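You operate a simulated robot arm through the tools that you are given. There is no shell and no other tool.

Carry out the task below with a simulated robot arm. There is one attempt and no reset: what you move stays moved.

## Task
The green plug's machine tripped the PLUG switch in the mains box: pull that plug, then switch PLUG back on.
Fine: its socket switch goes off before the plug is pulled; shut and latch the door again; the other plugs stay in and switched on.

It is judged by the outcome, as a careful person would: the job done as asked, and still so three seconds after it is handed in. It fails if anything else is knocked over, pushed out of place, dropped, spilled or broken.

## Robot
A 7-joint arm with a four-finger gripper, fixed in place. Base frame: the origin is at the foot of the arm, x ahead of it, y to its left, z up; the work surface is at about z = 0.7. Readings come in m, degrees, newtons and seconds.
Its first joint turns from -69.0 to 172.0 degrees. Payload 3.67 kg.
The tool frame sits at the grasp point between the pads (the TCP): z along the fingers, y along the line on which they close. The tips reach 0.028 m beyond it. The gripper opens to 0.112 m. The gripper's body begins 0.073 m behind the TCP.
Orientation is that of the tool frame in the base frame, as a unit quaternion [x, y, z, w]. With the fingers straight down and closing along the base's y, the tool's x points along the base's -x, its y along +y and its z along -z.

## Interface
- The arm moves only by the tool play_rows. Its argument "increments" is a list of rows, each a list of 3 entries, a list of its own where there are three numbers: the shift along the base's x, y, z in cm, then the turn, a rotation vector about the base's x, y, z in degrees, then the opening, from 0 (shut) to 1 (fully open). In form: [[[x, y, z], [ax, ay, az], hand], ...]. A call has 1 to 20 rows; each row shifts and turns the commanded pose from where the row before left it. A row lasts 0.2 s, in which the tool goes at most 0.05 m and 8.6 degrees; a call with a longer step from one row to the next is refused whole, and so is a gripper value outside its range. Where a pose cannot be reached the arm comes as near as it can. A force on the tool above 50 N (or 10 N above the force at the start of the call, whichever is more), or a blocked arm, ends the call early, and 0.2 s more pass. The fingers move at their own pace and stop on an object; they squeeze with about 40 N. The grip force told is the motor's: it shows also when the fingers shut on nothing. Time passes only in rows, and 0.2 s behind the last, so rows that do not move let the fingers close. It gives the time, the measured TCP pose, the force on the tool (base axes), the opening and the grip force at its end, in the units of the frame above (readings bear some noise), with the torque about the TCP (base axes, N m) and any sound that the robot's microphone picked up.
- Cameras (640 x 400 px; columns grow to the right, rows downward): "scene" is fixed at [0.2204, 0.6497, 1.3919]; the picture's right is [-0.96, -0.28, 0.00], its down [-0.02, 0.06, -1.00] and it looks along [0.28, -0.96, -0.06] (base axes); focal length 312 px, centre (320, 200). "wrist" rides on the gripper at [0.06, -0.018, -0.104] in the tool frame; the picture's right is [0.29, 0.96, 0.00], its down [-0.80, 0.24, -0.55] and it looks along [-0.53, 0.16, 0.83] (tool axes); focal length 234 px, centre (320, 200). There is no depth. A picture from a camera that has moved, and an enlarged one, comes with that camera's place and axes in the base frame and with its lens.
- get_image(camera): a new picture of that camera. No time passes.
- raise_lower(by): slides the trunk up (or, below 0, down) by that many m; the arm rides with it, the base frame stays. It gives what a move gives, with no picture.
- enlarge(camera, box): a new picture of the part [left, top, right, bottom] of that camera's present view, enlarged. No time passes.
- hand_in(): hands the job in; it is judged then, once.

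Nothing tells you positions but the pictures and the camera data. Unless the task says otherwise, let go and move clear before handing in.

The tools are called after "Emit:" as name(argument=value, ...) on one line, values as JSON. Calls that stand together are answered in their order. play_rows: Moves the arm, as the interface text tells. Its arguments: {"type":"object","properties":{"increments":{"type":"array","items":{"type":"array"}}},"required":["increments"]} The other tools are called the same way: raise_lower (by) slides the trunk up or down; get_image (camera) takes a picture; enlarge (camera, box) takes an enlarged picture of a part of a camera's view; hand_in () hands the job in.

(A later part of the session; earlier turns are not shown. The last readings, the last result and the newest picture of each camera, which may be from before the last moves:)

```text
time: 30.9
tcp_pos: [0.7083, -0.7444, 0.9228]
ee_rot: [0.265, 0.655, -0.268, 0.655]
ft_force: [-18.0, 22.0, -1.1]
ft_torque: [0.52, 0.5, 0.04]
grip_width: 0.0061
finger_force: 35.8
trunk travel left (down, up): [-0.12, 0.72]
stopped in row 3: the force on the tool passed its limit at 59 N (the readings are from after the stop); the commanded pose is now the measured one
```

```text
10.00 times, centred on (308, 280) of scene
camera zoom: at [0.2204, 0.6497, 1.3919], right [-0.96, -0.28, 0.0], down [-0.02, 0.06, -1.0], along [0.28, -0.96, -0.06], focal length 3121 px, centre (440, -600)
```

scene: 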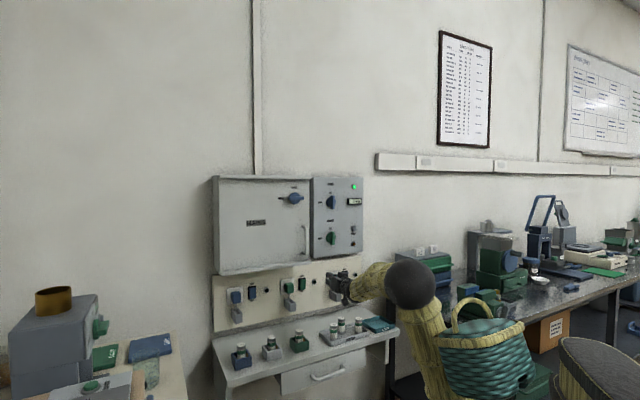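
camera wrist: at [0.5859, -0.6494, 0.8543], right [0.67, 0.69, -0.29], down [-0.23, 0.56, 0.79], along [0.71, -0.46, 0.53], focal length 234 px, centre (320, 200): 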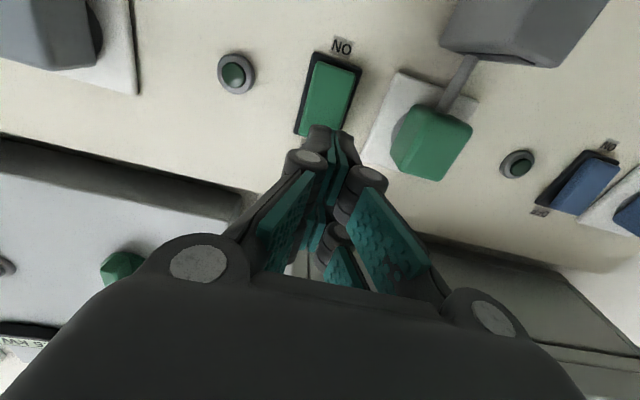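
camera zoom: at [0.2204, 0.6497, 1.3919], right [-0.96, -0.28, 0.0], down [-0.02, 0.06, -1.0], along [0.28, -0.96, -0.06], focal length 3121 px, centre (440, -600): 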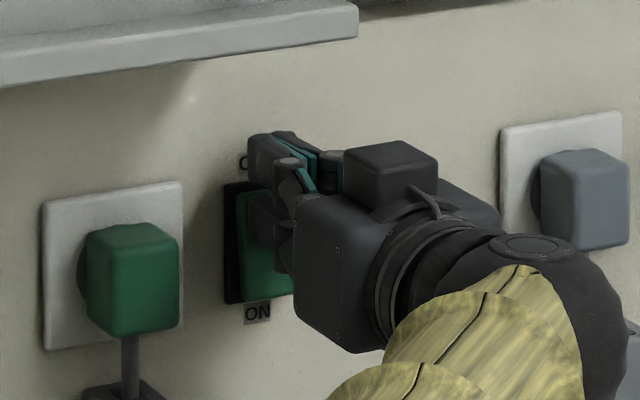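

The force rose sharply, and the torque says contact is at the lower prong's edge, which suggests the rocker tilted. I'll back off and check its state.

Emit:
play_rows(increments=[[[-0.716, 0.698, 0], [0, 0, 0], 0], [[-0.716, 0.698, 0], [0, 0, 0], 0], [[-0.716, 0.698, 0], [0, 0, 0], 0], [[-0.716, 0.698, 0], [0, 0, 0], 0], [[0, 0, 0], [0, 0, 0], 0]])

Emit:
enlarge(camera="wrist", box=[240, 20, 480, 170])

Emit:
enlarge(camera="scene", box=[276, 260, 340, 300])

```text
time: 32.1
tcp_pos: [0.6803, -0.7175, 0.9188]
ee_rot: [0.266, 0.656, -0.268, 0.654]
ft_force: [0.5, -0.1, -0.4]
ft_torque: [0.03, 0.0, 0.01]
grip_width: 0.0
finger_force: 36.0
trunk travel left (down, up): [-0.12, 0.72]
```

```text
2.67 times, centred on (360, 95) of wrist
camera zoom: at [0.5929, -0.6586, 0.8589], right [0.67, 0.68, -0.29], down [-0.23, 0.56, 0.8], along [0.71, -0.47, 0.53], focal length 624 px, centre (213, 480)
```

zoom: 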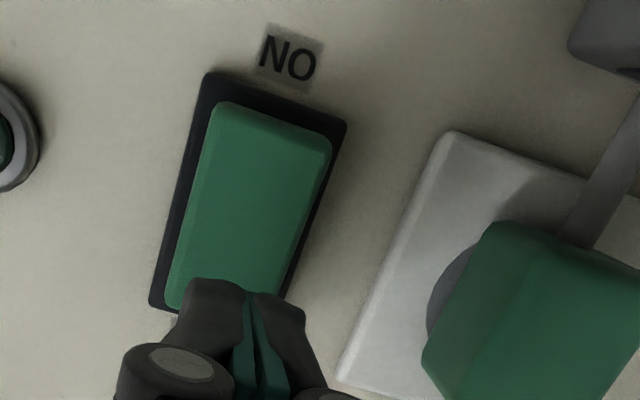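

```text
10.00 times, centred on (308, 280) of scene
camera zoom: at [0.2204, 0.6497, 1.3919], right [-0.96, -0.28, 0.0], down [-0.02, 0.06, -1.0], along [0.28, -0.96, -0.06], focal length 3121 px, centre (440, -600)
```

zoom: 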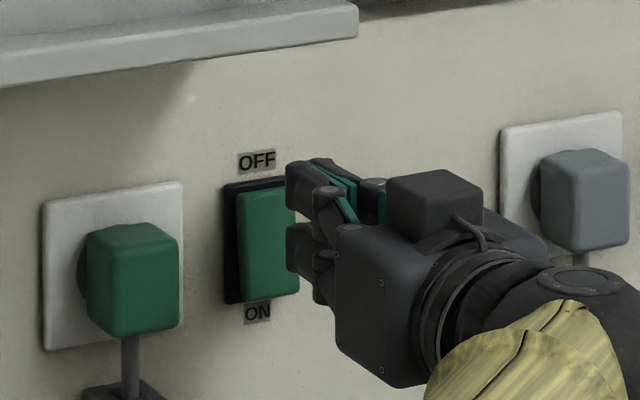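

The rocker has flipped: its bottom now protrudes, so it is OFF. Next is the plug, so I'll look at its geometry from here.

Emit:
get_image(camera="wrist")

Emit:
enlarge(camera="wrist", box=[350, 0, 542, 120])

Emit:
enlarge(camera="scene", box=[268, 270, 316, 300])

```text
taken
camera wrist: at [0.5929, -0.6586, 0.8589], right [0.67, 0.68, -0.29], down [-0.23, 0.56, 0.8], along [0.71, -0.47, 0.53], focal length 234 px, centre (320, 200)
```

wrist: 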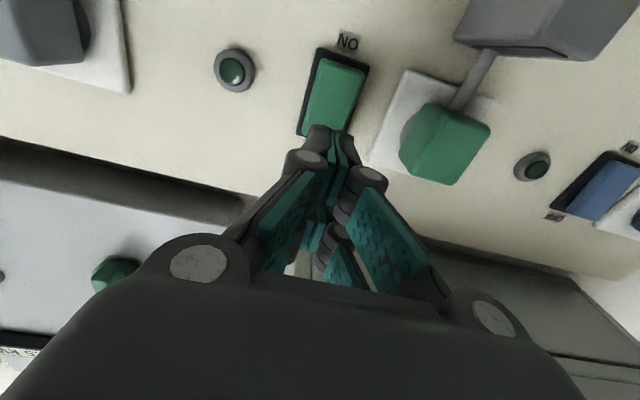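

```text
3.33 times, centred on (446, 60) of wrist
camera zoom: at [0.5929, -0.6586, 0.8589], right [0.67, 0.68, -0.29], down [-0.23, 0.56, 0.8], along [0.71, -0.47, 0.53], focal length 781 px, centre (-100, 667)
```

zoom: 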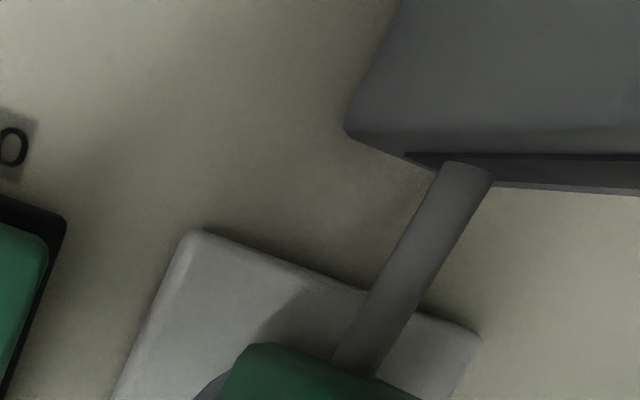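

```text
13.33 times, centred on (292, 285) of scene
camera zoom: at [0.2204, 0.6497, 1.3919], right [-0.96, -0.28, 0.0], down [-0.02, 0.06, -1.0], along [0.28, -0.96, -0.06], focal length 4161 px, centre (693, -933)
```

zoom: 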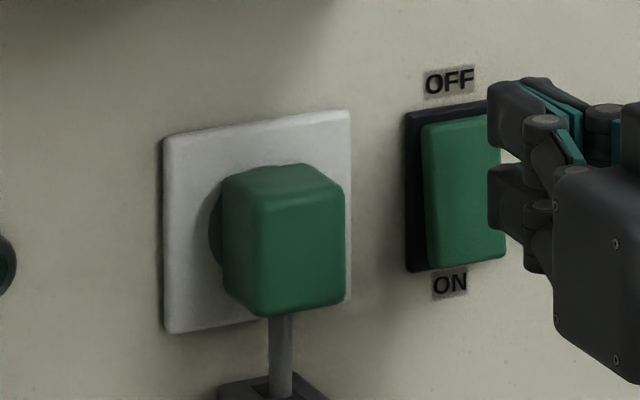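

Emit:
enlarge(camera="wrist", box=[370, 60, 530, 200])

```text
2.86 times, centred on (450, 130) of wrist
camera zoom: at [0.5929, -0.6586, 0.8589], right [0.67, 0.68, -0.29], down [-0.23, 0.56, 0.8], along [0.71, -0.47, 0.53], focal length 669 px, centre (-51, 400)
```

zoom: 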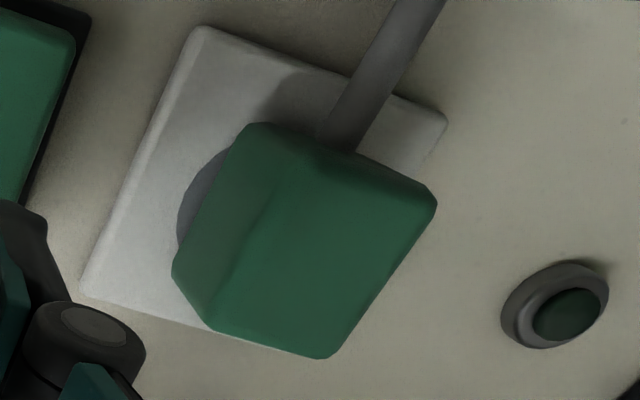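

The plug is about 3.4 cm wide and 4.3 cm tall, centred near H = -0.038 and z = 0.889, with its stem in a slotted guide block. I'll move in front of it with the fingers opened to about 6.5 cm.

Emit:
play_rows(increments=[[[-0.86, 0.84, -0.4], [0, 0, 0], 0], [[1.07, 1.1, -0.6], [0, 0, 0], 0.2], [[1.07, 1.1, -0.6], [0, 0, 0], 0.5], [[1.07, 1.1, -0.6], [0, 0, 0], 0.58], [[1.07, 1.1, -0.5], [0, 0, 0], 0.58], [[1.07, 1.1, -0.3], [0, 0, 0], 0.58], [[0, 0, 0], [0, 0, 0], 0.58]])

Emit:
get_image(camera="wrist")

Emit:
enlarge(camera="scene", box=[252, 255, 348, 315])

```text
time: 33.5
tcp_pos: [0.7185, -0.683, 0.8598]
ee_rot: [0.27, 0.667, -0.284, 0.634]
ft_force: [1.9, -1.9, 32.8]
ft_torque: [0.3, -1.43, -0.16]
grip_width: 0.0663
finger_force: 0.1
trunk travel left (down, up): [-0.12, 0.72]
stopped in row 6: the force on the tool passed its limit at 60 N (the readings are from after the stop); the commanded pose is now the measured one
```

```text
taken
camera wrist: at [0.6314, -0.6195, 0.8035], right [0.68, 0.66, -0.32], down [-0.17, 0.57, 0.81], along [0.72, -0.49, 0.5], focal length 234 px, centre (320, 200)
```

wrist: 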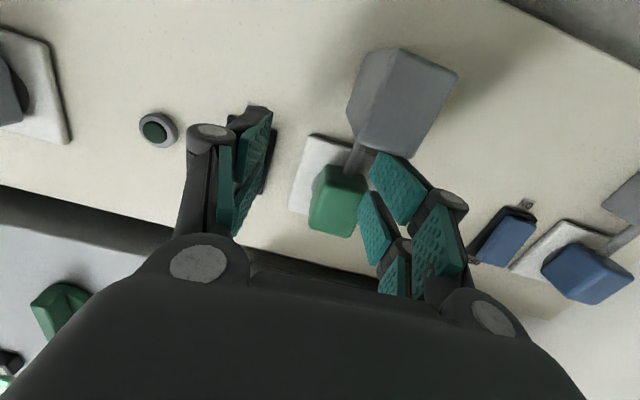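

```text
6.67 times, centred on (300, 285) of scene
camera zoom: at [0.2204, 0.6497, 1.3919], right [-0.96, -0.28, 0.0], down [-0.02, 0.06, -1.0], along [0.28, -0.96, -0.06], focal length 2080 px, centre (453, -367)
```

zoom: 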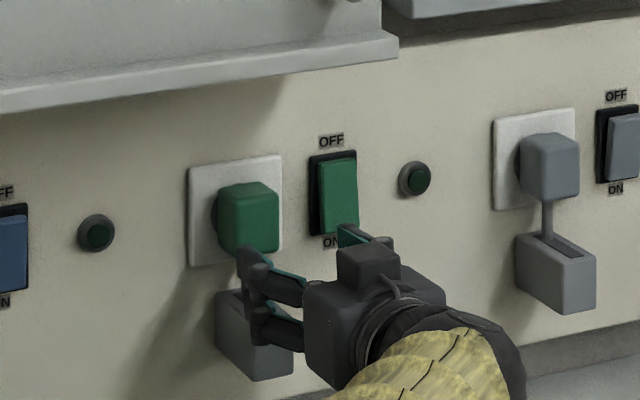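

The arm dipped again near its inner reach limit, and the left finger's lower prong rests on the plug's guide block. I'll lift gently off it and see how well the arm tracks.

Emit:
play_rows(increments=[[[0, 0, 0.5], [0, 0, 0], 0.58], [[0, 0, 0.5], [0, 0, 0], 0.58], [[0, 0, 0], [0, 0, 0], 0.58]])

Emit:
get_image(camera="wrist")

Emit:
get_image(camera="scene")

```text
time: 34.3
tcp_pos: [0.7212, -0.6823, 0.8596]
ee_rot: [0.269, 0.671, -0.285, 0.629]
ft_force: [0.5, -0.1, -0.6]
ft_torque: [0.05, 0.01, -0.03]
grip_width: 0.0656
finger_force: 0.3
trunk travel left (down, up): [-0.12, 0.72]
```

```text
taken
camera wrist: at [0.6324, -0.6191, 0.8059], right [0.67, 0.66, -0.33], down [-0.16, 0.56, 0.81], along [0.72, -0.49, 0.48], focal length 234 px, centre (320, 200)
```

wrist: 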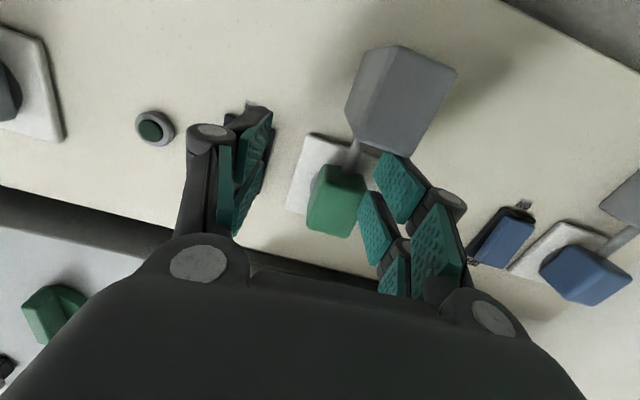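

```text
taken
```

scene: 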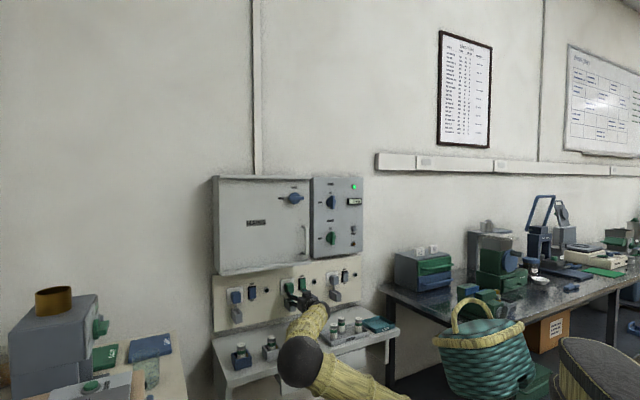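

The contact is relieved. I'll keep lifting in small steps to see whether the arm tracks.

Emit:
play_rows(increments=[[[0, 0, 1], [0, 0, 0], 0.58], [[0, 0, 1], [0, 0, 0], 0.58], [[0, 0, 0], [0, 0, 0], 0.58]])

```text
time: 35.1
tcp_pos: [0.7201, -0.6845, 0.8825]
ee_rot: [0.27, 0.67, -0.285, 0.63]
ft_force: [-0.1, 1.3, 0.0]
ft_torque: [0.0, 0.03, 0.0]
grip_width: 0.0649
finger_force: 0.1
trunk travel left (down, up): [-0.12, 0.72]
```

Emit:
get_image(camera="wrist")

Emit:
enlarge(camera="scene", box=[260, 260, 340, 310])

```text
taken
camera wrist: at [0.6316, -0.6209, 0.8278], right [0.67, 0.66, -0.33], down [-0.16, 0.56, 0.81], along [0.72, -0.49, 0.49], focal length 234 px, centre (320, 200)
```

wrist: 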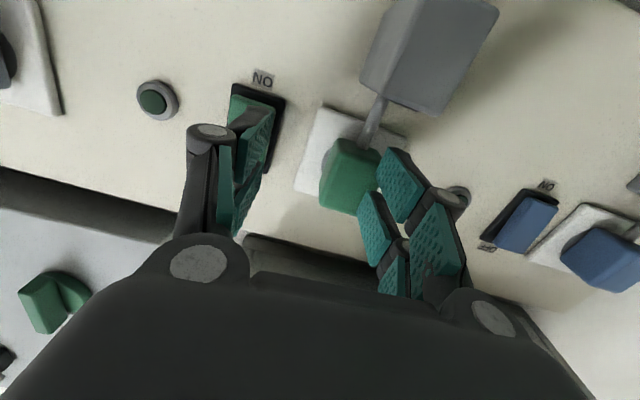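

```text
8.00 times, centred on (300, 285) of scene
camera zoom: at [0.2204, 0.6497, 1.3919], right [-0.96, -0.28, 0.0], down [-0.02, 0.06, -1.0], along [0.28, -0.96, -0.06], focal length 2496 px, centre (480, -480)
```

zoom: 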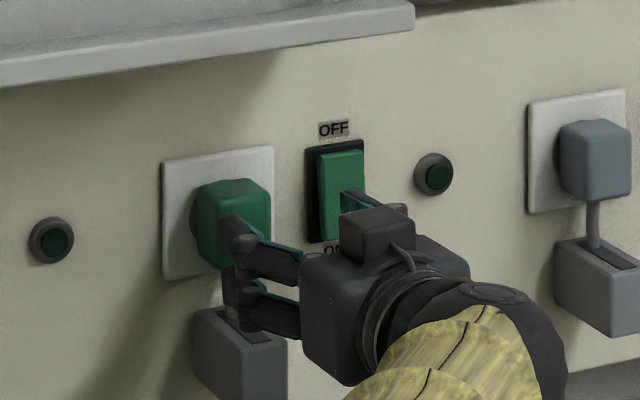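

Emit:
play_rows(increments=[[[-0.5, 0.49, 0.2], [0, 0, 0], 0.62], [[0.3, 0.3, 0.2], [0, 0, 0], 0.62], [[0, 0, 0], [0, 0, 0], 0.62]])

```text
time: 35.9
tcp_pos: [0.7163, -0.6858, 0.8701]
ee_rot: [0.274, 0.674, -0.289, 0.622]
ft_force: [0.0, 0.9, -0.4]
ft_torque: [0.03, 0.02, -0.04]
grip_width: 0.0692
finger_force: 0.1
trunk travel left (down, up): [-0.12, 0.72]
```

The arm sinks instead of retracting here, at an internal limit. Using the trunk to correct height should help, so I'll raise it 2 cm and then shift left in small steps.

Emit:
raise_lower(by=0.03)

Emit:
play_rows(increments=[[[0.35, 0.36, 0], [0, 0, 0], 0.62], [[0.35, 0.36, 0], [0, 0, 0], 0.62], [[0, 0, 0], [0, 0, 0], 0.62]])

Emit:
get_image(camera="scene")

```text
time: 36.6
tcp_pos: [0.7152, -0.6867, 0.9007]
ee_rot: [0.275, 0.675, -0.287, 0.621]
ft_force: [0.5, -0.1, -0.2]
ft_torque: [0.0, -0.01, 0.0]
grip_width: 0.0696
finger_force: 0.1
trunk travel left (down, up): [-0.15, 0.69]
```

```text
time: 37.6
tcp_pos: [0.7212, -0.687, 0.8854]
ee_rot: [0.276, 0.679, -0.294, 0.613]
ft_force: [3.6, 3.7, 3.8]
ft_torque: [0.0, -0.1, 0.22]
grip_width: 0.0725
finger_force: 3.6
trunk travel left (down, up): [-0.15, 0.69]
stopped in row 3: the arm was blocked; the commanded pose is now the measured one
```

```text
taken
```

scene: 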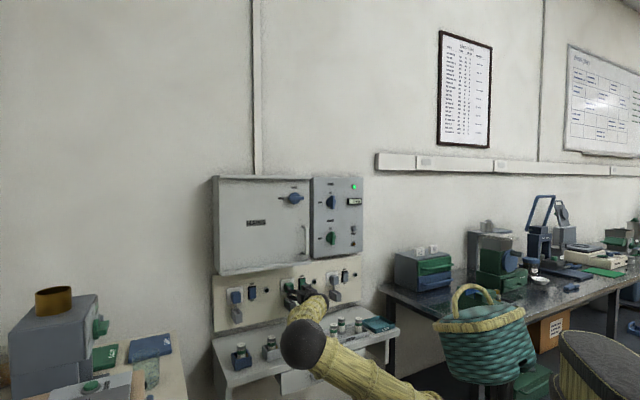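

The camera-down level pose is at a joint limit here. A better option is to pitch the tool about 30-40° down: the fingers still close along the wall direction, so they fit the plug's sides. First I'll move right, clear of the plug, and close the fingers partly.

Emit:
play_rows(increments=[[[-0.7, -0.7, 0.4], [0, 0, 0], 0.5], [[-0.8, -0.8, 0.4], [0, 0, 0], 0.3], [[-0.8, -0.8, 0.4], [0, 0, 0], 0.1], [[-0.8, -0.8, 0.4], [0, 0, 0], 0.0], [[-0.7, -0.7, 0.2], [0, 0, 0], 0.0], [[0, 0, 0], [0, 0, 0], 0.0]])

Emit:
get_image(camera="scene")

Emit:
get_image(camera="wrist")

```text
time: 39.0
tcp_pos: [0.6838, -0.723, 0.9057]
ee_rot: [0.275, 0.68, -0.294, 0.613]
ft_force: [-0.4, 0.0, -0.1]
ft_torque: [-0.02, 0.01, -0.02]
grip_width: 0.0001
finger_force: 35.5
trunk travel left (down, up): [-0.15, 0.69]
```

```text
taken
```

scene: 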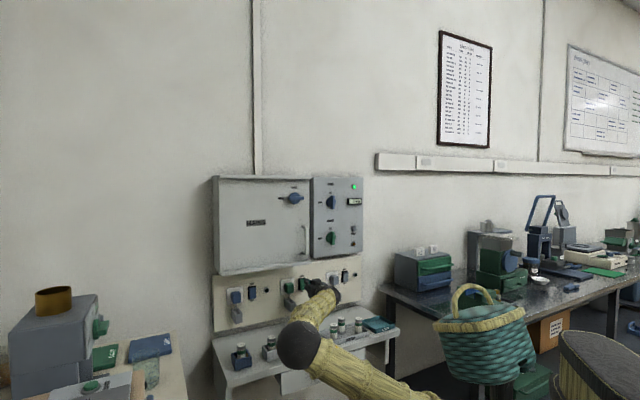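

```text
taken
camera wrist: at [0.5961, -0.6573, 0.8541], right [0.68, 0.65, -0.35], down [-0.12, 0.56, 0.82], along [0.73, -0.51, 0.46], focal length 234 px, centre (320, 200)
```

wrist: 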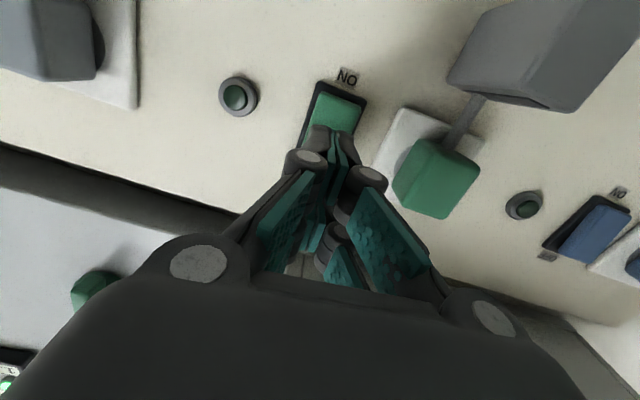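

The arm tracks well again and the rocker looks unchanged. Now I'll pitch the tool down about 30° while easing back, with the wrist rising.

Emit:
play_rows(increments=[[[-0.22, 0.22, 0], [4.19, 4.3, 0], 0], [[-0.39, 0.38, 0], [4.19, 4.3, 0], 0], [[-0.57, 0.56, 0], [4.19, 4.3, 0], 0], [[-0.74, 0.72, 0], [4.19, 4.3, 0], 0], [[-0.89, 0.87, 0], [4.19, 4.3, 0], 0], [[0, 0, 0], [0, 0, 0], 0]])

Emit:
get_image(camera="scene")

Emit:
get_image(camera="wrist")

```text
time: 40.4
tcp_pos: [0.6566, -0.6963, 0.9043]
ee_rot: [0.322, 0.823, -0.212, 0.417]
ft_force: [1.0, 0.3, 0.3]
ft_torque: [0.02, 0.0, 0.0]
grip_width: 0.0001
finger_force: 35.4
trunk travel left (down, up): [-0.15, 0.69]
```

```text
taken
```

scene: 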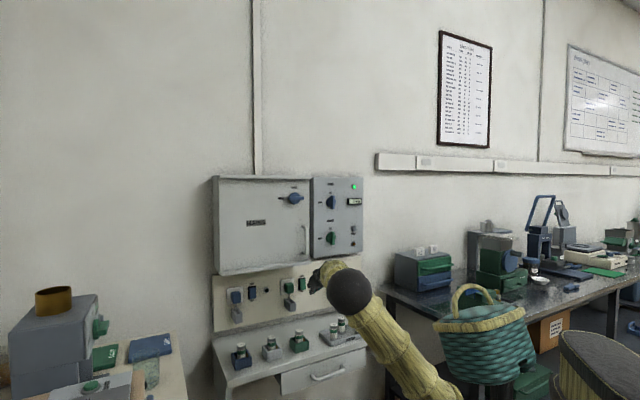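

```text
taken
camera wrist: at [0.5597, -0.6232, 0.9155], right [0.55, 0.77, -0.31], down [0.22, 0.23, 0.95], along [0.81, -0.59, -0.04], focal length 234 px, centre (320, 200)
```

wrist: 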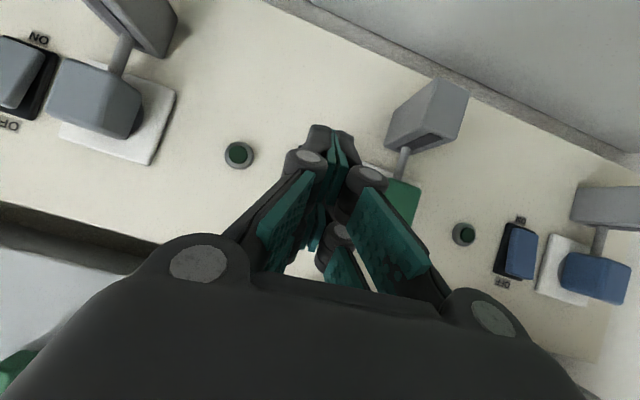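

The pitched-down pose tracks well and the elbow is back up. I'll square the orientation (pitch about -28°), slide left in front of the plug and open the fingers to about 6.5 cm.

Emit:
play_rows(increments=[[[1.2, 1.0, 0], [-0.4, -2.6, 0.3], 0], [[1.2, 1.0, 0], [-0.4, -2.6, 0.3], 0.3], [[1.2, 1.0, 0], [-0.4, -2.6, 0.3], 0.58], [[1.2, 1.0, 0], [0, 0, 0], 0.58], [[1.2, 1.0, 0], [0, 0, 0], 0.58], [[0, 0, 0], [0, 0, 0], 0.58]])

Emit:
get_image(camera="wrist")

Emit:
get_image(camera="scene")

```text
time: 41.8
tcp_pos: [0.7162, -0.6453, 0.9038]
ee_rot: [0.325, 0.793, -0.195, 0.476]
ft_force: [-0.6, 0.3, -0.2]
ft_torque: [0.01, -0.01, -0.06]
grip_width: 0.0651
finger_force: 0.1
trunk travel left (down, up): [-0.15, 0.69]
```

```text
taken
camera wrist: at [0.6187, -0.5744, 0.9008], right [0.58, 0.78, -0.25], down [0.09, 0.25, 0.96], along [0.81, -0.58, 0.08], focal length 234 px, centre (320, 200)
```

wrist: 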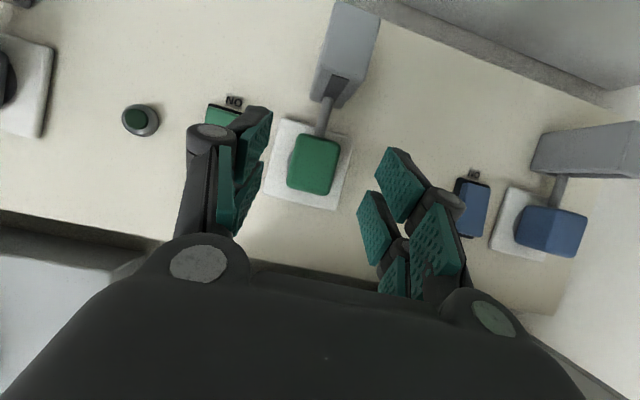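

```text
taken
```

scene: 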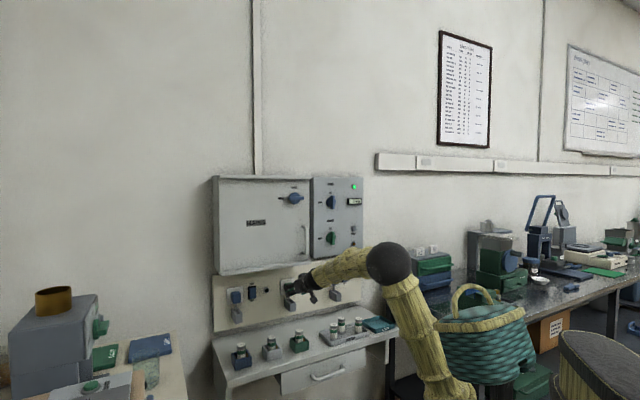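

The tool is lined up squarely with the plug between the open fingers, and the predicted and observed plug positions agree. I'll move forward to straddle it.

Emit:
play_rows(increments=[[[0.75, -0.73, -0.1], [0, 0, 0], 0.58], [[0.75, -0.73, -0.1], [0, 0, 0], 0.58], [[0.75, -0.73, -0.1], [0, 0, 0], 0.58], [[0.75, -0.73, -0.1], [0, 0, 0], 0.58], [[0.75, -0.73, -0.1], [0, 0, 0], 0.58], [[0, 0, 0], [0, 0, 0], 0.58]])

Emit:
get_image(camera="wrist")

Emit:
enlarge(camera="scene", box=[252, 250, 348, 310])

```text
time: 43.2
tcp_pos: [0.7538, -0.6835, 0.8995]
ee_rot: [0.324, 0.793, -0.195, 0.477]
ft_force: [-0.9, -0.1, -0.5]
ft_torque: [-0.04, -0.01, 0.0]
grip_width: 0.065
finger_force: 0.1
trunk travel left (down, up): [-0.15, 0.69]
```

```text
taken
camera wrist: at [0.6562, -0.6118, 0.8961], right [0.58, 0.78, -0.25], down [0.09, 0.25, 0.96], along [0.81, -0.58, 0.08], focal length 234 px, centre (320, 200)
```

wrist: 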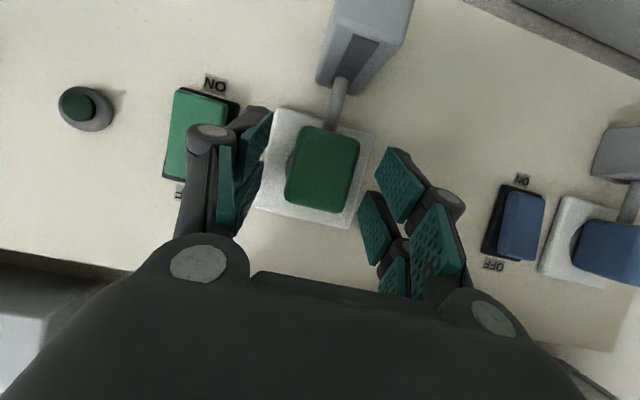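

```text
6.67 times, centred on (300, 280) of scene
camera zoom: at [0.2204, 0.6497, 1.3919], right [-0.96, -0.28, 0.0], down [-0.02, 0.06, -1.0], along [0.28, -0.96, -0.06], focal length 2080 px, centre (453, -333)
```

zoom: 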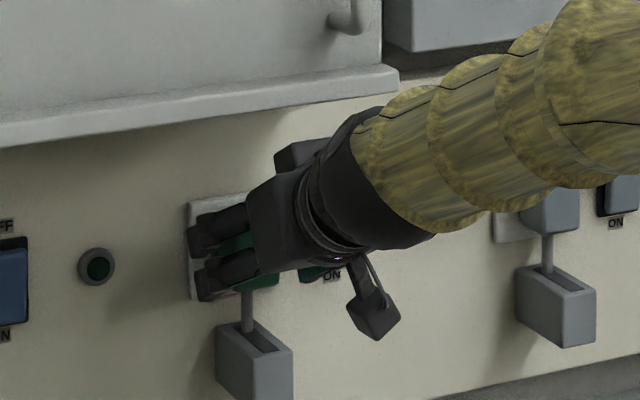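

The fingers straddle the plug with no contact. Now I'll close on it.

Emit:
play_rows(increments=[[[0, 0, 0], [0, 0, 0], 0.4], [[0, 0, 0], [0, 0, 0], 0.0], [[0, 0, 0], [0, 0, 0], 0.0], [[0, 0, 0], [0, 0, 0], 0.0]])

Emit:
get_image(camera="wrist")

```text
time: 44.2
tcp_pos: [0.7538, -0.6831, 0.8995]
ee_rot: [0.325, 0.794, -0.194, 0.476]
ft_force: [1.3, 0.7, -0.3]
ft_torque: [0.47, -0.47, -0.34]
grip_width: 0.0357
finger_force: 45.2
trunk travel left (down, up): [-0.15, 0.69]
```

```text
taken
camera wrist: at [0.6562, -0.6115, 0.8962], right [0.58, 0.78, -0.25], down [0.09, 0.25, 0.96], along [0.81, -0.58, 0.08], focal length 234 px, centre (320, 200)
```

wrist: 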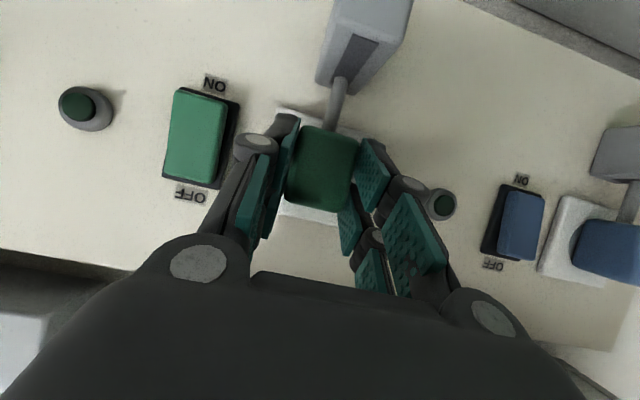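

The plug is gripped (3.6 cm wide). I'll pull it straight out along the wall normal in small steps.

Emit:
play_rows(increments=[[[-0.36, 0.35, 0], [0, 0, 0], 0.0], [[-0.36, 0.35, 0], [0, 0, 0], 0.0], [[-0.36, 0.35, 0], [0, 0, 0], 0.0], [[-0.36, 0.35, 0], [0, 0, 0], 0.0], [[0, 0, 0], [0, 0, 0], 0.0]])

Emit:
get_image(camera="wrist")

Emit:
enlarge(camera="scene", box=[252, 250, 348, 310])

```text
time: 45.4
tcp_pos: [0.7389, -0.6675, 0.9004]
ee_rot: [0.325, 0.793, -0.195, 0.477]
ft_force: [2.2, 2.0, 1.7]
ft_torque: [0.46, -0.75, -0.36]
grip_width: 0.0355
finger_force: 44.8
trunk travel left (down, up): [-0.15, 0.69]
```

```text
taken
camera wrist: at [0.6416, -0.5968, 0.8962], right [0.58, 0.78, -0.25], down [0.09, 0.25, 0.96], along [0.81, -0.58, 0.08], focal length 234 px, centre (320, 200)
```

wrist: 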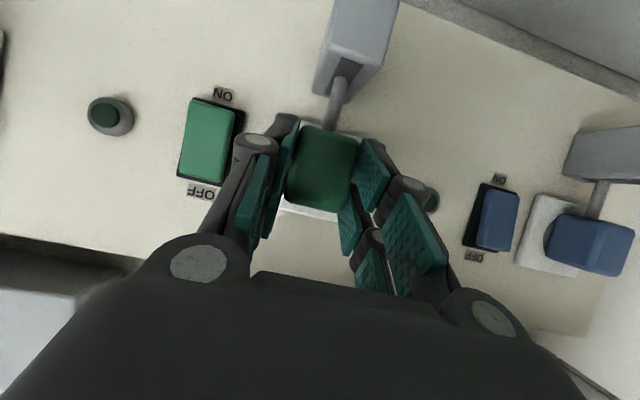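

```text
6.67 times, centred on (300, 280) of scene
camera zoom: at [0.2204, 0.6497, 1.3919], right [-0.96, -0.28, 0.0], down [-0.02, 0.06, -1.0], along [0.28, -0.96, -0.06], focal length 2080 px, centre (453, -333)
```

zoom: 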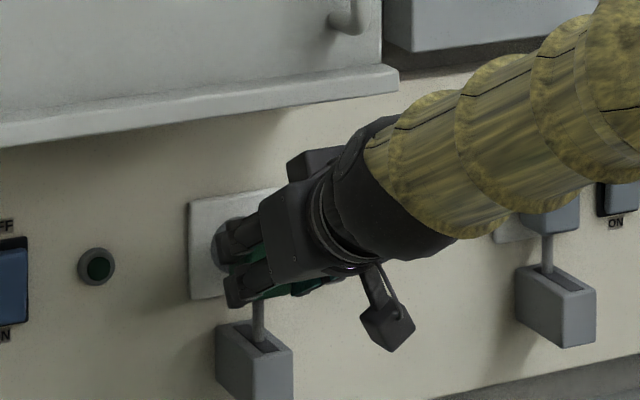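

The plug is sliding out along its guide slot with little force. I'll keep going.

Emit:
play_rows(increments=[[[-0.36, 0.35, 0], [0, 0, 0], 0.0], [[-0.36, 0.35, 0], [0, 0, 0], 0.0], [[-0.36, 0.35, 0], [0, 0, 0], 0.0], [[0, 0, 0], [0, 0, 0], 0.0]])

Emit:
enlarge(camera="scene", box=[268, 275, 332, 315])

```text
time: 46.4
tcp_pos: [0.7282, -0.6571, 0.8993]
ee_rot: [0.324, 0.793, -0.195, 0.478]
ft_force: [21.0, -12.5, 9.5]
ft_torque: [0.45, -0.51, -0.12]
grip_width: 0.0355
finger_force: 44.8
trunk travel left (down, up): [-0.15, 0.69]
```

```text
10.00 times, centred on (300, 295) of scene
camera zoom: at [0.2204, 0.6497, 1.3919], right [-0.96, -0.28, 0.0], down [-0.02, 0.06, -1.0], along [0.28, -0.96, -0.06], focal length 3121 px, centre (520, -750)
```

zoom: 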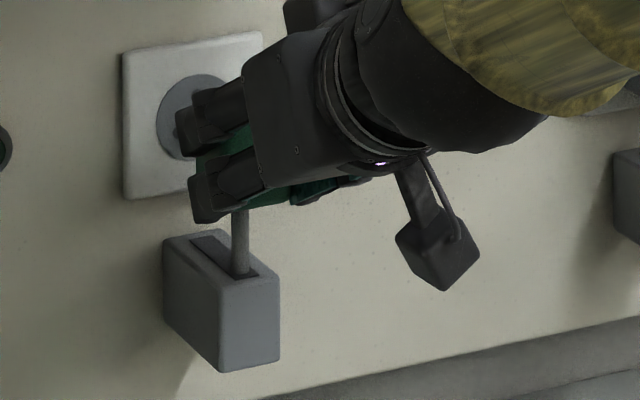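

The stem reached the slot's front end (24 N resistance) after 3.7 cm, so the plug is fully out. I'll ease off 2 mm to relax the tension and open the fingers.

Emit:
play_rows(increments=[[[0.14, -0.14, 0], [0, 0, 0], 0.0], [[0, 0, 0], [0, 0, 0], 0.0], [[0, 0, 0], [0, 0, 0], 0.58], [[0, 0, 0], [0, 0, 0], 0.58], [[0, 0, 0], [0, 0, 0], 0.58]])

Emit:
get_image(camera="wrist")

Emit:
enlarge(camera="scene", box=[268, 265, 332, 305])

```text
time: 47.6
tcp_pos: [0.7288, -0.6594, 0.8992]
ee_rot: [0.325, 0.794, -0.194, 0.476]
ft_force: [0.2, -0.3, -0.8]
ft_torque: [-0.01, 0.0, 0.01]
grip_width: 0.065
finger_force: 0.0
trunk travel left (down, up): [-0.15, 0.69]
```

```text
taken
camera wrist: at [0.6311, -0.5873, 0.8954], right [0.58, 0.78, -0.25], down [0.09, 0.25, 0.96], along [0.81, -0.58, 0.08], focal length 234 px, centre (320, 200)
```

wrist: 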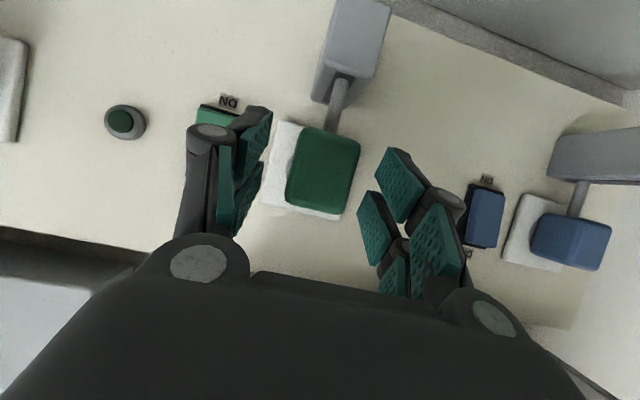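

```text
10.00 times, centred on (300, 285) of scene
camera zoom: at [0.2204, 0.6497, 1.3919], right [-0.96, -0.28, 0.0], down [-0.02, 0.06, -1.0], along [0.28, -0.96, -0.06], focal length 3121 px, centre (520, -650)
```

zoom: 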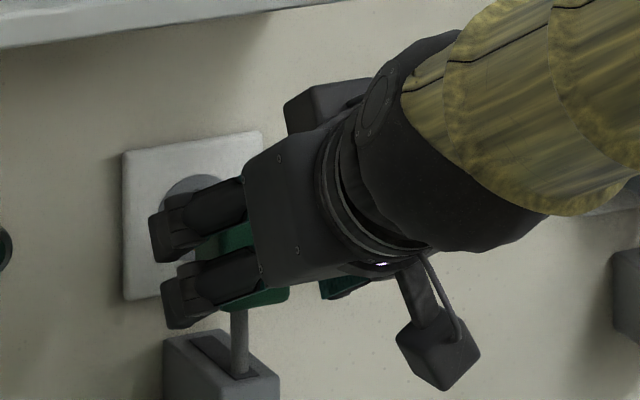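

The plug stays out after release. I'll retract straight back with the fingers still open.

Emit:
play_rows(increments=[[[-0.72, 0.7, 0], [0, 0, 0], 0.6], [[-0.72, 0.7, 0], [0, 0, 0], 0.6], [[-0.72, 0.7, 0], [0, 0, 0], 0.6], [[-0.72, 0.7, 0], [0, 0, 0], 0.6], [[-0.72, 0.7, 0], [0, 0, 0], 0.6], [[-0.72, 0.7, 0], [0, 0, 0], 0.6], [[-0.72, 0.7, 0.3], [0, 0, 0], 0.6], [[-0.72, 0.7, 0.3], [0, 0, 0], 0.6], [[0, 0, 0], [0, 0, 0], 0.6]])

Emit:
get_image(camera="wrist")

Emit:
enlarge(camera="scene", box=[220, 260, 380, 360])

Emit:
get_image(camera="scene")

```text
time: 49.6
tcp_pos: [0.6717, -0.6042, 0.9066]
ee_rot: [0.325, 0.793, -0.195, 0.477]
ft_force: [-0.3, 0.8, 0.0]
ft_torque: [-0.01, -0.02, 0.0]
grip_width: 0.0672
finger_force: 0.0
trunk travel left (down, up): [-0.15, 0.69]
```

```text
taken
camera wrist: at [0.5744, -0.5325, 0.9026], right [0.58, 0.78, -0.25], down [0.09, 0.25, 0.96], along [0.81, -0.58, 0.08], focal length 234 px, centre (320, 200)
```

wrist: 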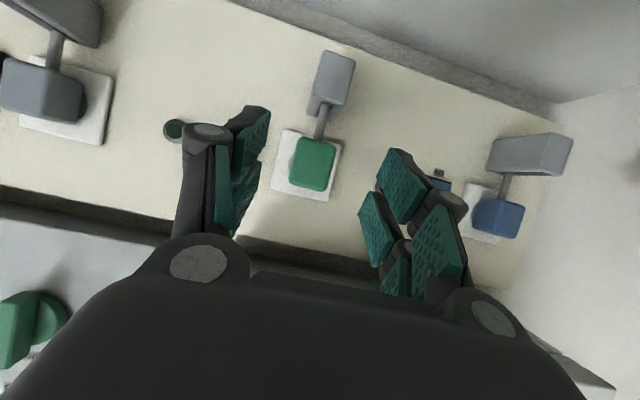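

```text
4.00 times, centred on (300, 310) of scene
camera zoom: at [0.2204, 0.6497, 1.3919], right [-0.96, -0.28, 0.0], down [-0.02, 0.06, -1.0], along [0.28, -0.96, -0.06], focal length 1248 px, centre (400, -240)
```

zoom: 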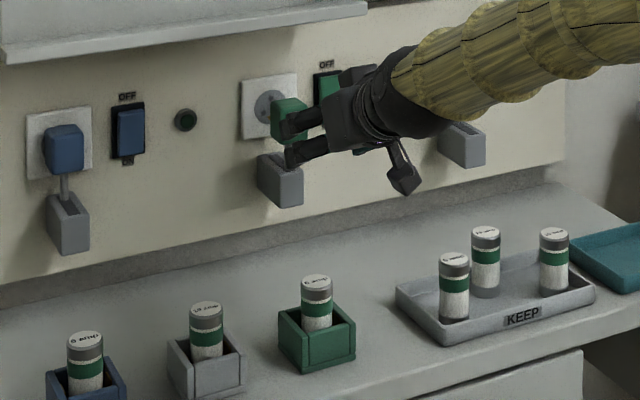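

```text
taken
```

scene: 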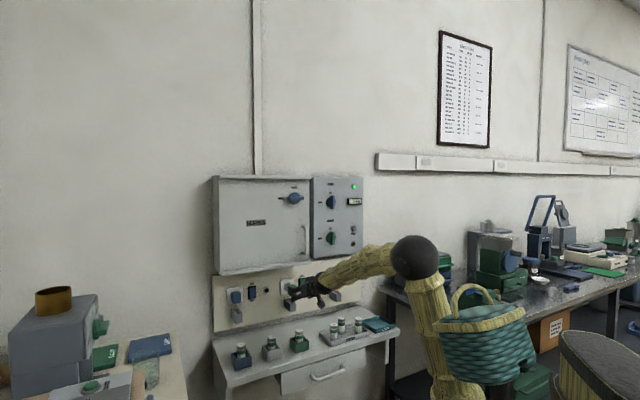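

The plug is out and everything else is undisturbed. Next is the mains box. The door handle bar is near D = 0.926, H = -0.002 (z about 1.07-1.20) and the latch knob near H = -0.042, z = 1.32. I'll retract further before raising the trunk.

Emit:
play_rows(increments=[[[-0.86, 0.84, 0.3], [0, 0, 0], 0.3], [[-0.86, 0.84, 0.3], [0, 0, 0], 0.0], [[-0.86, 0.84, 0.3], [0, 0, 0], 0.0], [[-0.86, 0.84, 0.3], [0, 0, 0], 0.0], [[-0.86, 0.84, 0.3], [0, 0, 0], 0.0], [[-0.86, 0.84, 0.3], [0, 0, 0], 0.0], [[0, 0, 0], [0, 0, 0], 0.0]])

```text
time: 51.2
tcp_pos: [0.6171, -0.5626, 0.9166]
ee_rot: [0.336, 0.794, -0.182, 0.473]
ft_force: [0.4, -0.6, 0.2]
ft_torque: [-0.01, 0.01, 0.02]
grip_width: 0.0
finger_force: 36.1
trunk travel left (down, up): [-0.15, 0.69]
```

Emit:
raise_lower(by=0.36)

Emit:
get_image(camera="wrist")

Emit:
get_image(camera="scene")

```text
time: 54.7
tcp_pos: [0.6183, -0.5637, 1.2725]
ee_rot: [0.336, 0.795, -0.183, 0.471]
ft_force: [-0.5, 0.1, 0.7]
ft_torque: [0.0, 0.02, -0.01]
grip_width: 0.0
finger_force: 35.8
trunk travel left (down, up): [-0.51, 0.33]
```

```text
taken
camera wrist: at [0.5203, -0.492, 1.2716], right [0.58, 0.78, -0.23], down [0.09, 0.22, 0.97], along [0.81, -0.58, 0.06], focal length 234 px, centre (320, 200)
```

wrist: 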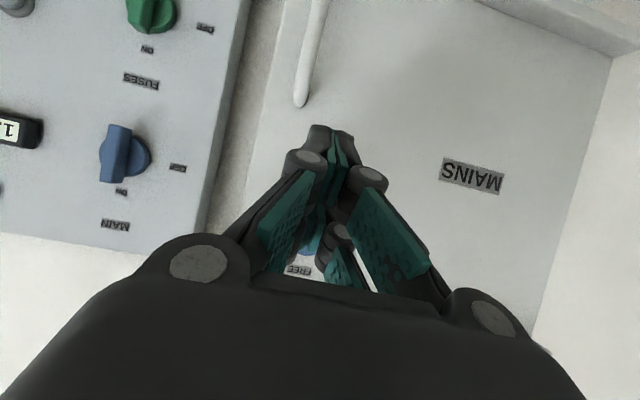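

```text
taken
```

scene: 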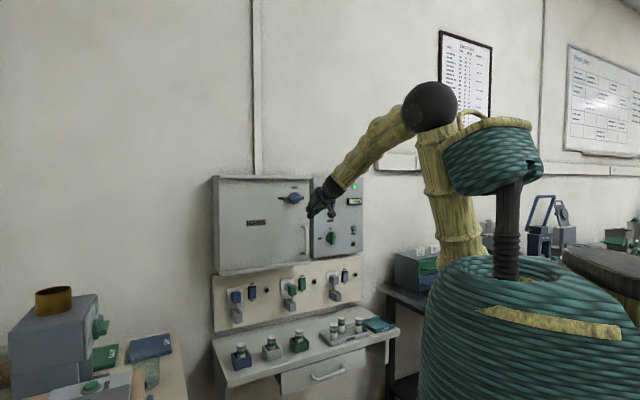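

I'm in front of the latch area now. I'll open the fingers to see the knob between them and measure it.

Emit:
play_rows(increments=[[[0, 0, 0], [0, 0, 0], 1], [[0, 0, 0], [0, 0, 0], 1], [[0, 0, 0], [0, 0, 0], 1]])

Emit:
get_image(camera="wrist")

Emit:
enlarge(camera="wrist", box=[230, 40, 390, 290])

Emit:
enlarge(camera="scene", box=[200, 165, 400, 290])

```text
time: 55.5
tcp_pos: [0.6176, -0.5649, 1.2727]
ee_rot: [0.336, 0.795, -0.183, 0.471]
ft_force: [-0.4, 0.7, -0.1]
ft_torque: [-0.02, -0.01, 0.0]
grip_width: 0.1122
finger_force: 0.0
trunk travel left (down, up): [-0.51, 0.33]
```

```text
taken
camera wrist: at [0.5202, -0.492, 1.2718], right [0.58, 0.78, -0.23], down [0.09, 0.22, 0.97], along [0.81, -0.58, 0.06], focal length 234 px, centre (320, 200)
```

wrist: 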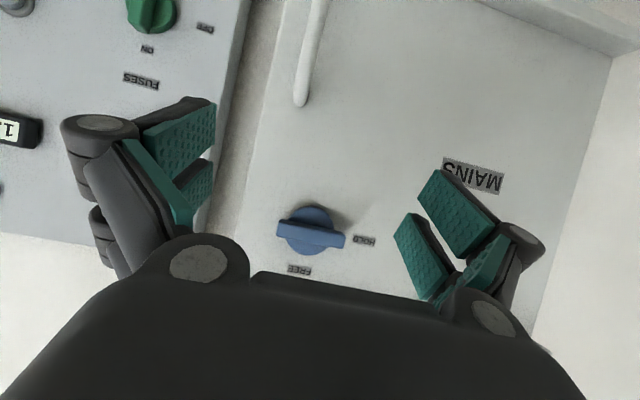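

```text
1.60 times, centred on (310, 165) of wrist
camera zoom: at [0.5202, -0.492, 1.2718], right [0.58, 0.78, -0.23], down [0.09, 0.22, 0.97], along [0.81, -0.58, 0.06], focal length 375 px, centre (336, 256)
```

zoom: 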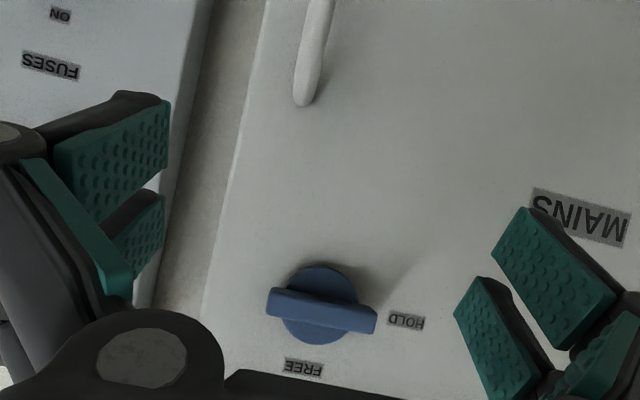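

```text
3.20 times, centred on (300, 228) of scene
camera zoom: at [0.2204, 0.6497, 1.3919], right [-0.96, -0.28, 0.0], down [-0.02, 0.06, -1.0], along [0.28, -0.96, -0.06], focal length 999 px, centre (384, 112)
```

zoom: 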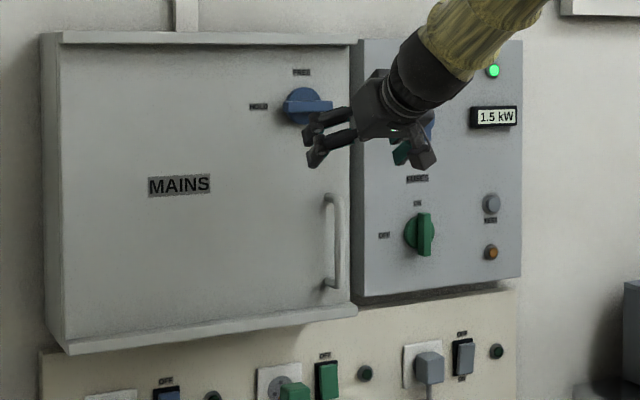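

I've measured the knob bar: centre H = -0.045, z = 1.321, spanning H -0.010 to -0.080, front at about D = 0.94. I'll turn it clockwise by pushing its right end down with closed fingers. First I'll close the fingers, raise the trunk, and move up near it with the tool pitched about -15°.

Emit:
raise_lower(by=0.095)

Emit:
play_rows(increments=[[[0.3, -0.87, 0], [0, 0, 0], 0], [[0.5, -0.87, 0], [-2.0, -2.0, 0], 0], [[0.5, -0.87, 0], [-2.0, -2.0, 0], 0], [[0.5, -0.87, 0], [-2.0, -2.0, 0], 0], [[0.5, -0.87, 0], [-2.0, -2.0, 0], 0], [[0.5, -0.7, 0], [-2.0, -2.0, 0], 0], [[0, 0, 0], [0, 0, 0], 0]])

Emit:
get_image(camera="wrist")

Emit:
enlarge(camera="scene", box=[264, 165, 344, 215])

```text
time: 56.8
tcp_pos: [0.6169, -0.5631, 1.3678]
ee_rot: [0.335, 0.795, -0.183, 0.472]
ft_force: [0.1, 0.4, -0.2]
ft_torque: [-0.02, 0.03, 0.02]
grip_width: 0.112
finger_force: 0.1
trunk travel left (down, up): [-0.605, 0.235]
```

```text
time: 58.6
tcp_pos: [0.6243, -0.637, 1.3429]
ee_rot: [0.349, 0.746, -0.187, 0.535]
ft_force: [-0.2, -0.1, -0.3]
ft_torque: [0.01, -0.01, 0.0]
grip_width: 0.0
finger_force: 35.3
out of reach, approached as far as the arm can: row 2, 3
trunk travel left (down, up): [-0.605, 0.235]
stopped in row 7: the arm was blocked; the commanded pose is now the measured one
```

```text
taken
camera wrist: at [0.5318, -0.5616, 1.3228], right [0.64, 0.75, -0.18], down [-0.05, 0.27, 0.96], along [0.77, -0.6, 0.21], focal length 234 px, centre (320, 200)
```

wrist: 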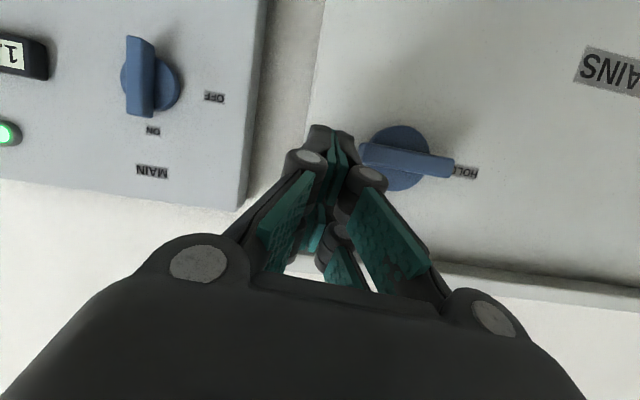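

```text
8.00 times, centred on (304, 190) of scene
camera zoom: at [0.2204, 0.6497, 1.3919], right [-0.96, -0.28, 0.0], down [-0.02, 0.06, -1.0], along [0.28, -0.96, -0.06], focal length 2496 px, centre (448, 280)
```

zoom: 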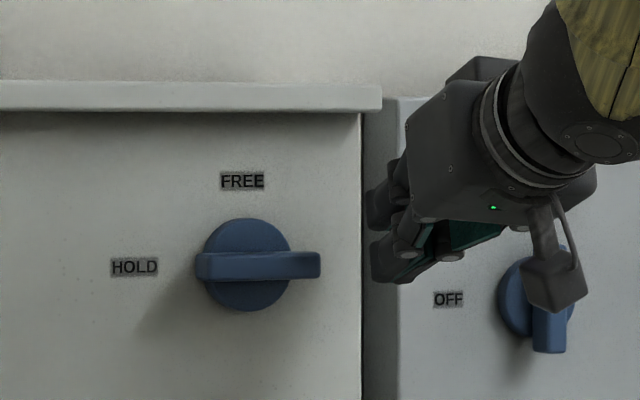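

The arm hits its limit when pitching up this close to the wall. With a pitched-down tool it works better to push the bar's left end up from below (also clockwise). I'll move under the left end, keeping back from the door.

Emit:
play_rows(increments=[[[-0.4, 1.0, -0.9], [1.2, 1.25, 0], 0], [[0.9, 1.5, -0.9], [1.2, 1.25, 0], 0], [[1.3, 1.6, -1], [1.2, 1.25, 0], 0], [[1.3, 1.6, -1], [1.3, 1.25, 0], 0], [[1.3, 1.6, -1], [0, 0, 0], 0], [[1.4, 1.54, -1], [0, 0, 0], 0], [[0, 0, 0], [0, 0, 0], 0]])

Emit:
get_image(camera="wrist")

Emit:
enlarge(camera="scene", box=[264, 165, 344, 215])

```text
time: 60.4
tcp_pos: [0.6619, -0.5957, 1.2425]
ee_rot: [0.411, 0.774, -0.145, 0.458]
ft_force: [-0.5, -0.7, -0.2]
ft_torque: [0.02, 0.04, -0.02]
grip_width: 0.0
finger_force: 36.0
trunk travel left (down, up): [-0.605, 0.235]
stopped in row 7: the arm was blocked; the commanded pose is now the measured one
```

```text
taken
camera wrist: at [0.5737, -0.5143, 1.2457], right [0.67, 0.74, -0.09], down [0.05, 0.08, 1.0], along [0.74, -0.67, 0.02], focal length 234 px, centre (320, 200)
```

wrist: 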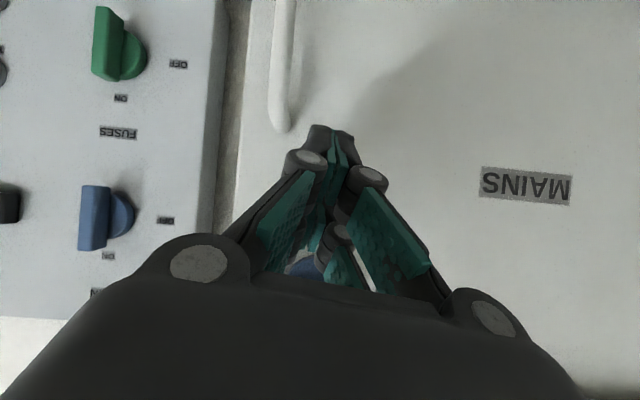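

```text
8.00 times, centred on (304, 190) of scene
camera zoom: at [0.2204, 0.6497, 1.3919], right [-0.96, -0.28, 0.0], down [-0.02, 0.06, -1.0], along [0.28, -0.96, -0.06], focal length 2496 px, centre (448, 280)
```

zoom: 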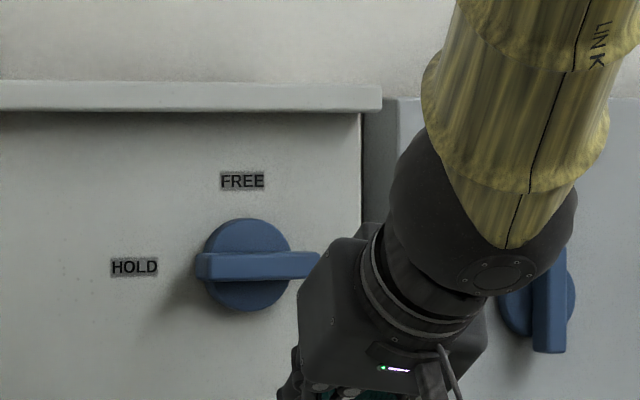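

Emit:
get_image(camera="scene")

```text
taken
```

scene: 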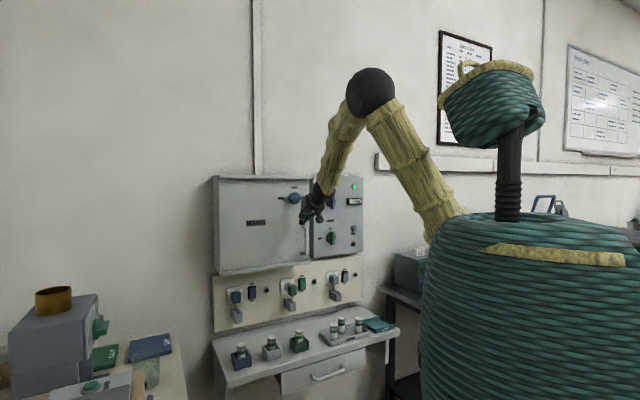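

I now see the cause: the wrist goes singular when nearly straight. The tool must stay pitched well below the forearm's slope. I'll pitch down to about -45° and retract, then drop the trunk so the forearm sits flatter.

Emit:
play_rows(increments=[[[-0.9, 0.87, 0.7], [0.8, 3.7, 1.9], 0], [[-0.9, 0.87, 0.7], [0.8, 3.7, 1.9], 0], [[-0.9, 0.87, 0.7], [0.8, 3.6, 1.9], 0], [[-0.9, 0.87, 0.7], [0.7, 3.6, 2.0], 0], [[0, 0, 0], [0, 0, 0], 0]])

```text
time: 61.6
tcp_pos: [0.6306, -0.5653, 1.2647]
ee_rot: [0.354, 0.856, -0.138, 0.35]
ft_force: [-0.5, 0.7, 1.3]
ft_torque: [-0.09, 0.03, -0.07]
grip_width: 0.0
finger_force: 35.7
out of reach, approached as far as the arm can: row 2
trunk travel left (down, up): [-0.605, 0.235]
```

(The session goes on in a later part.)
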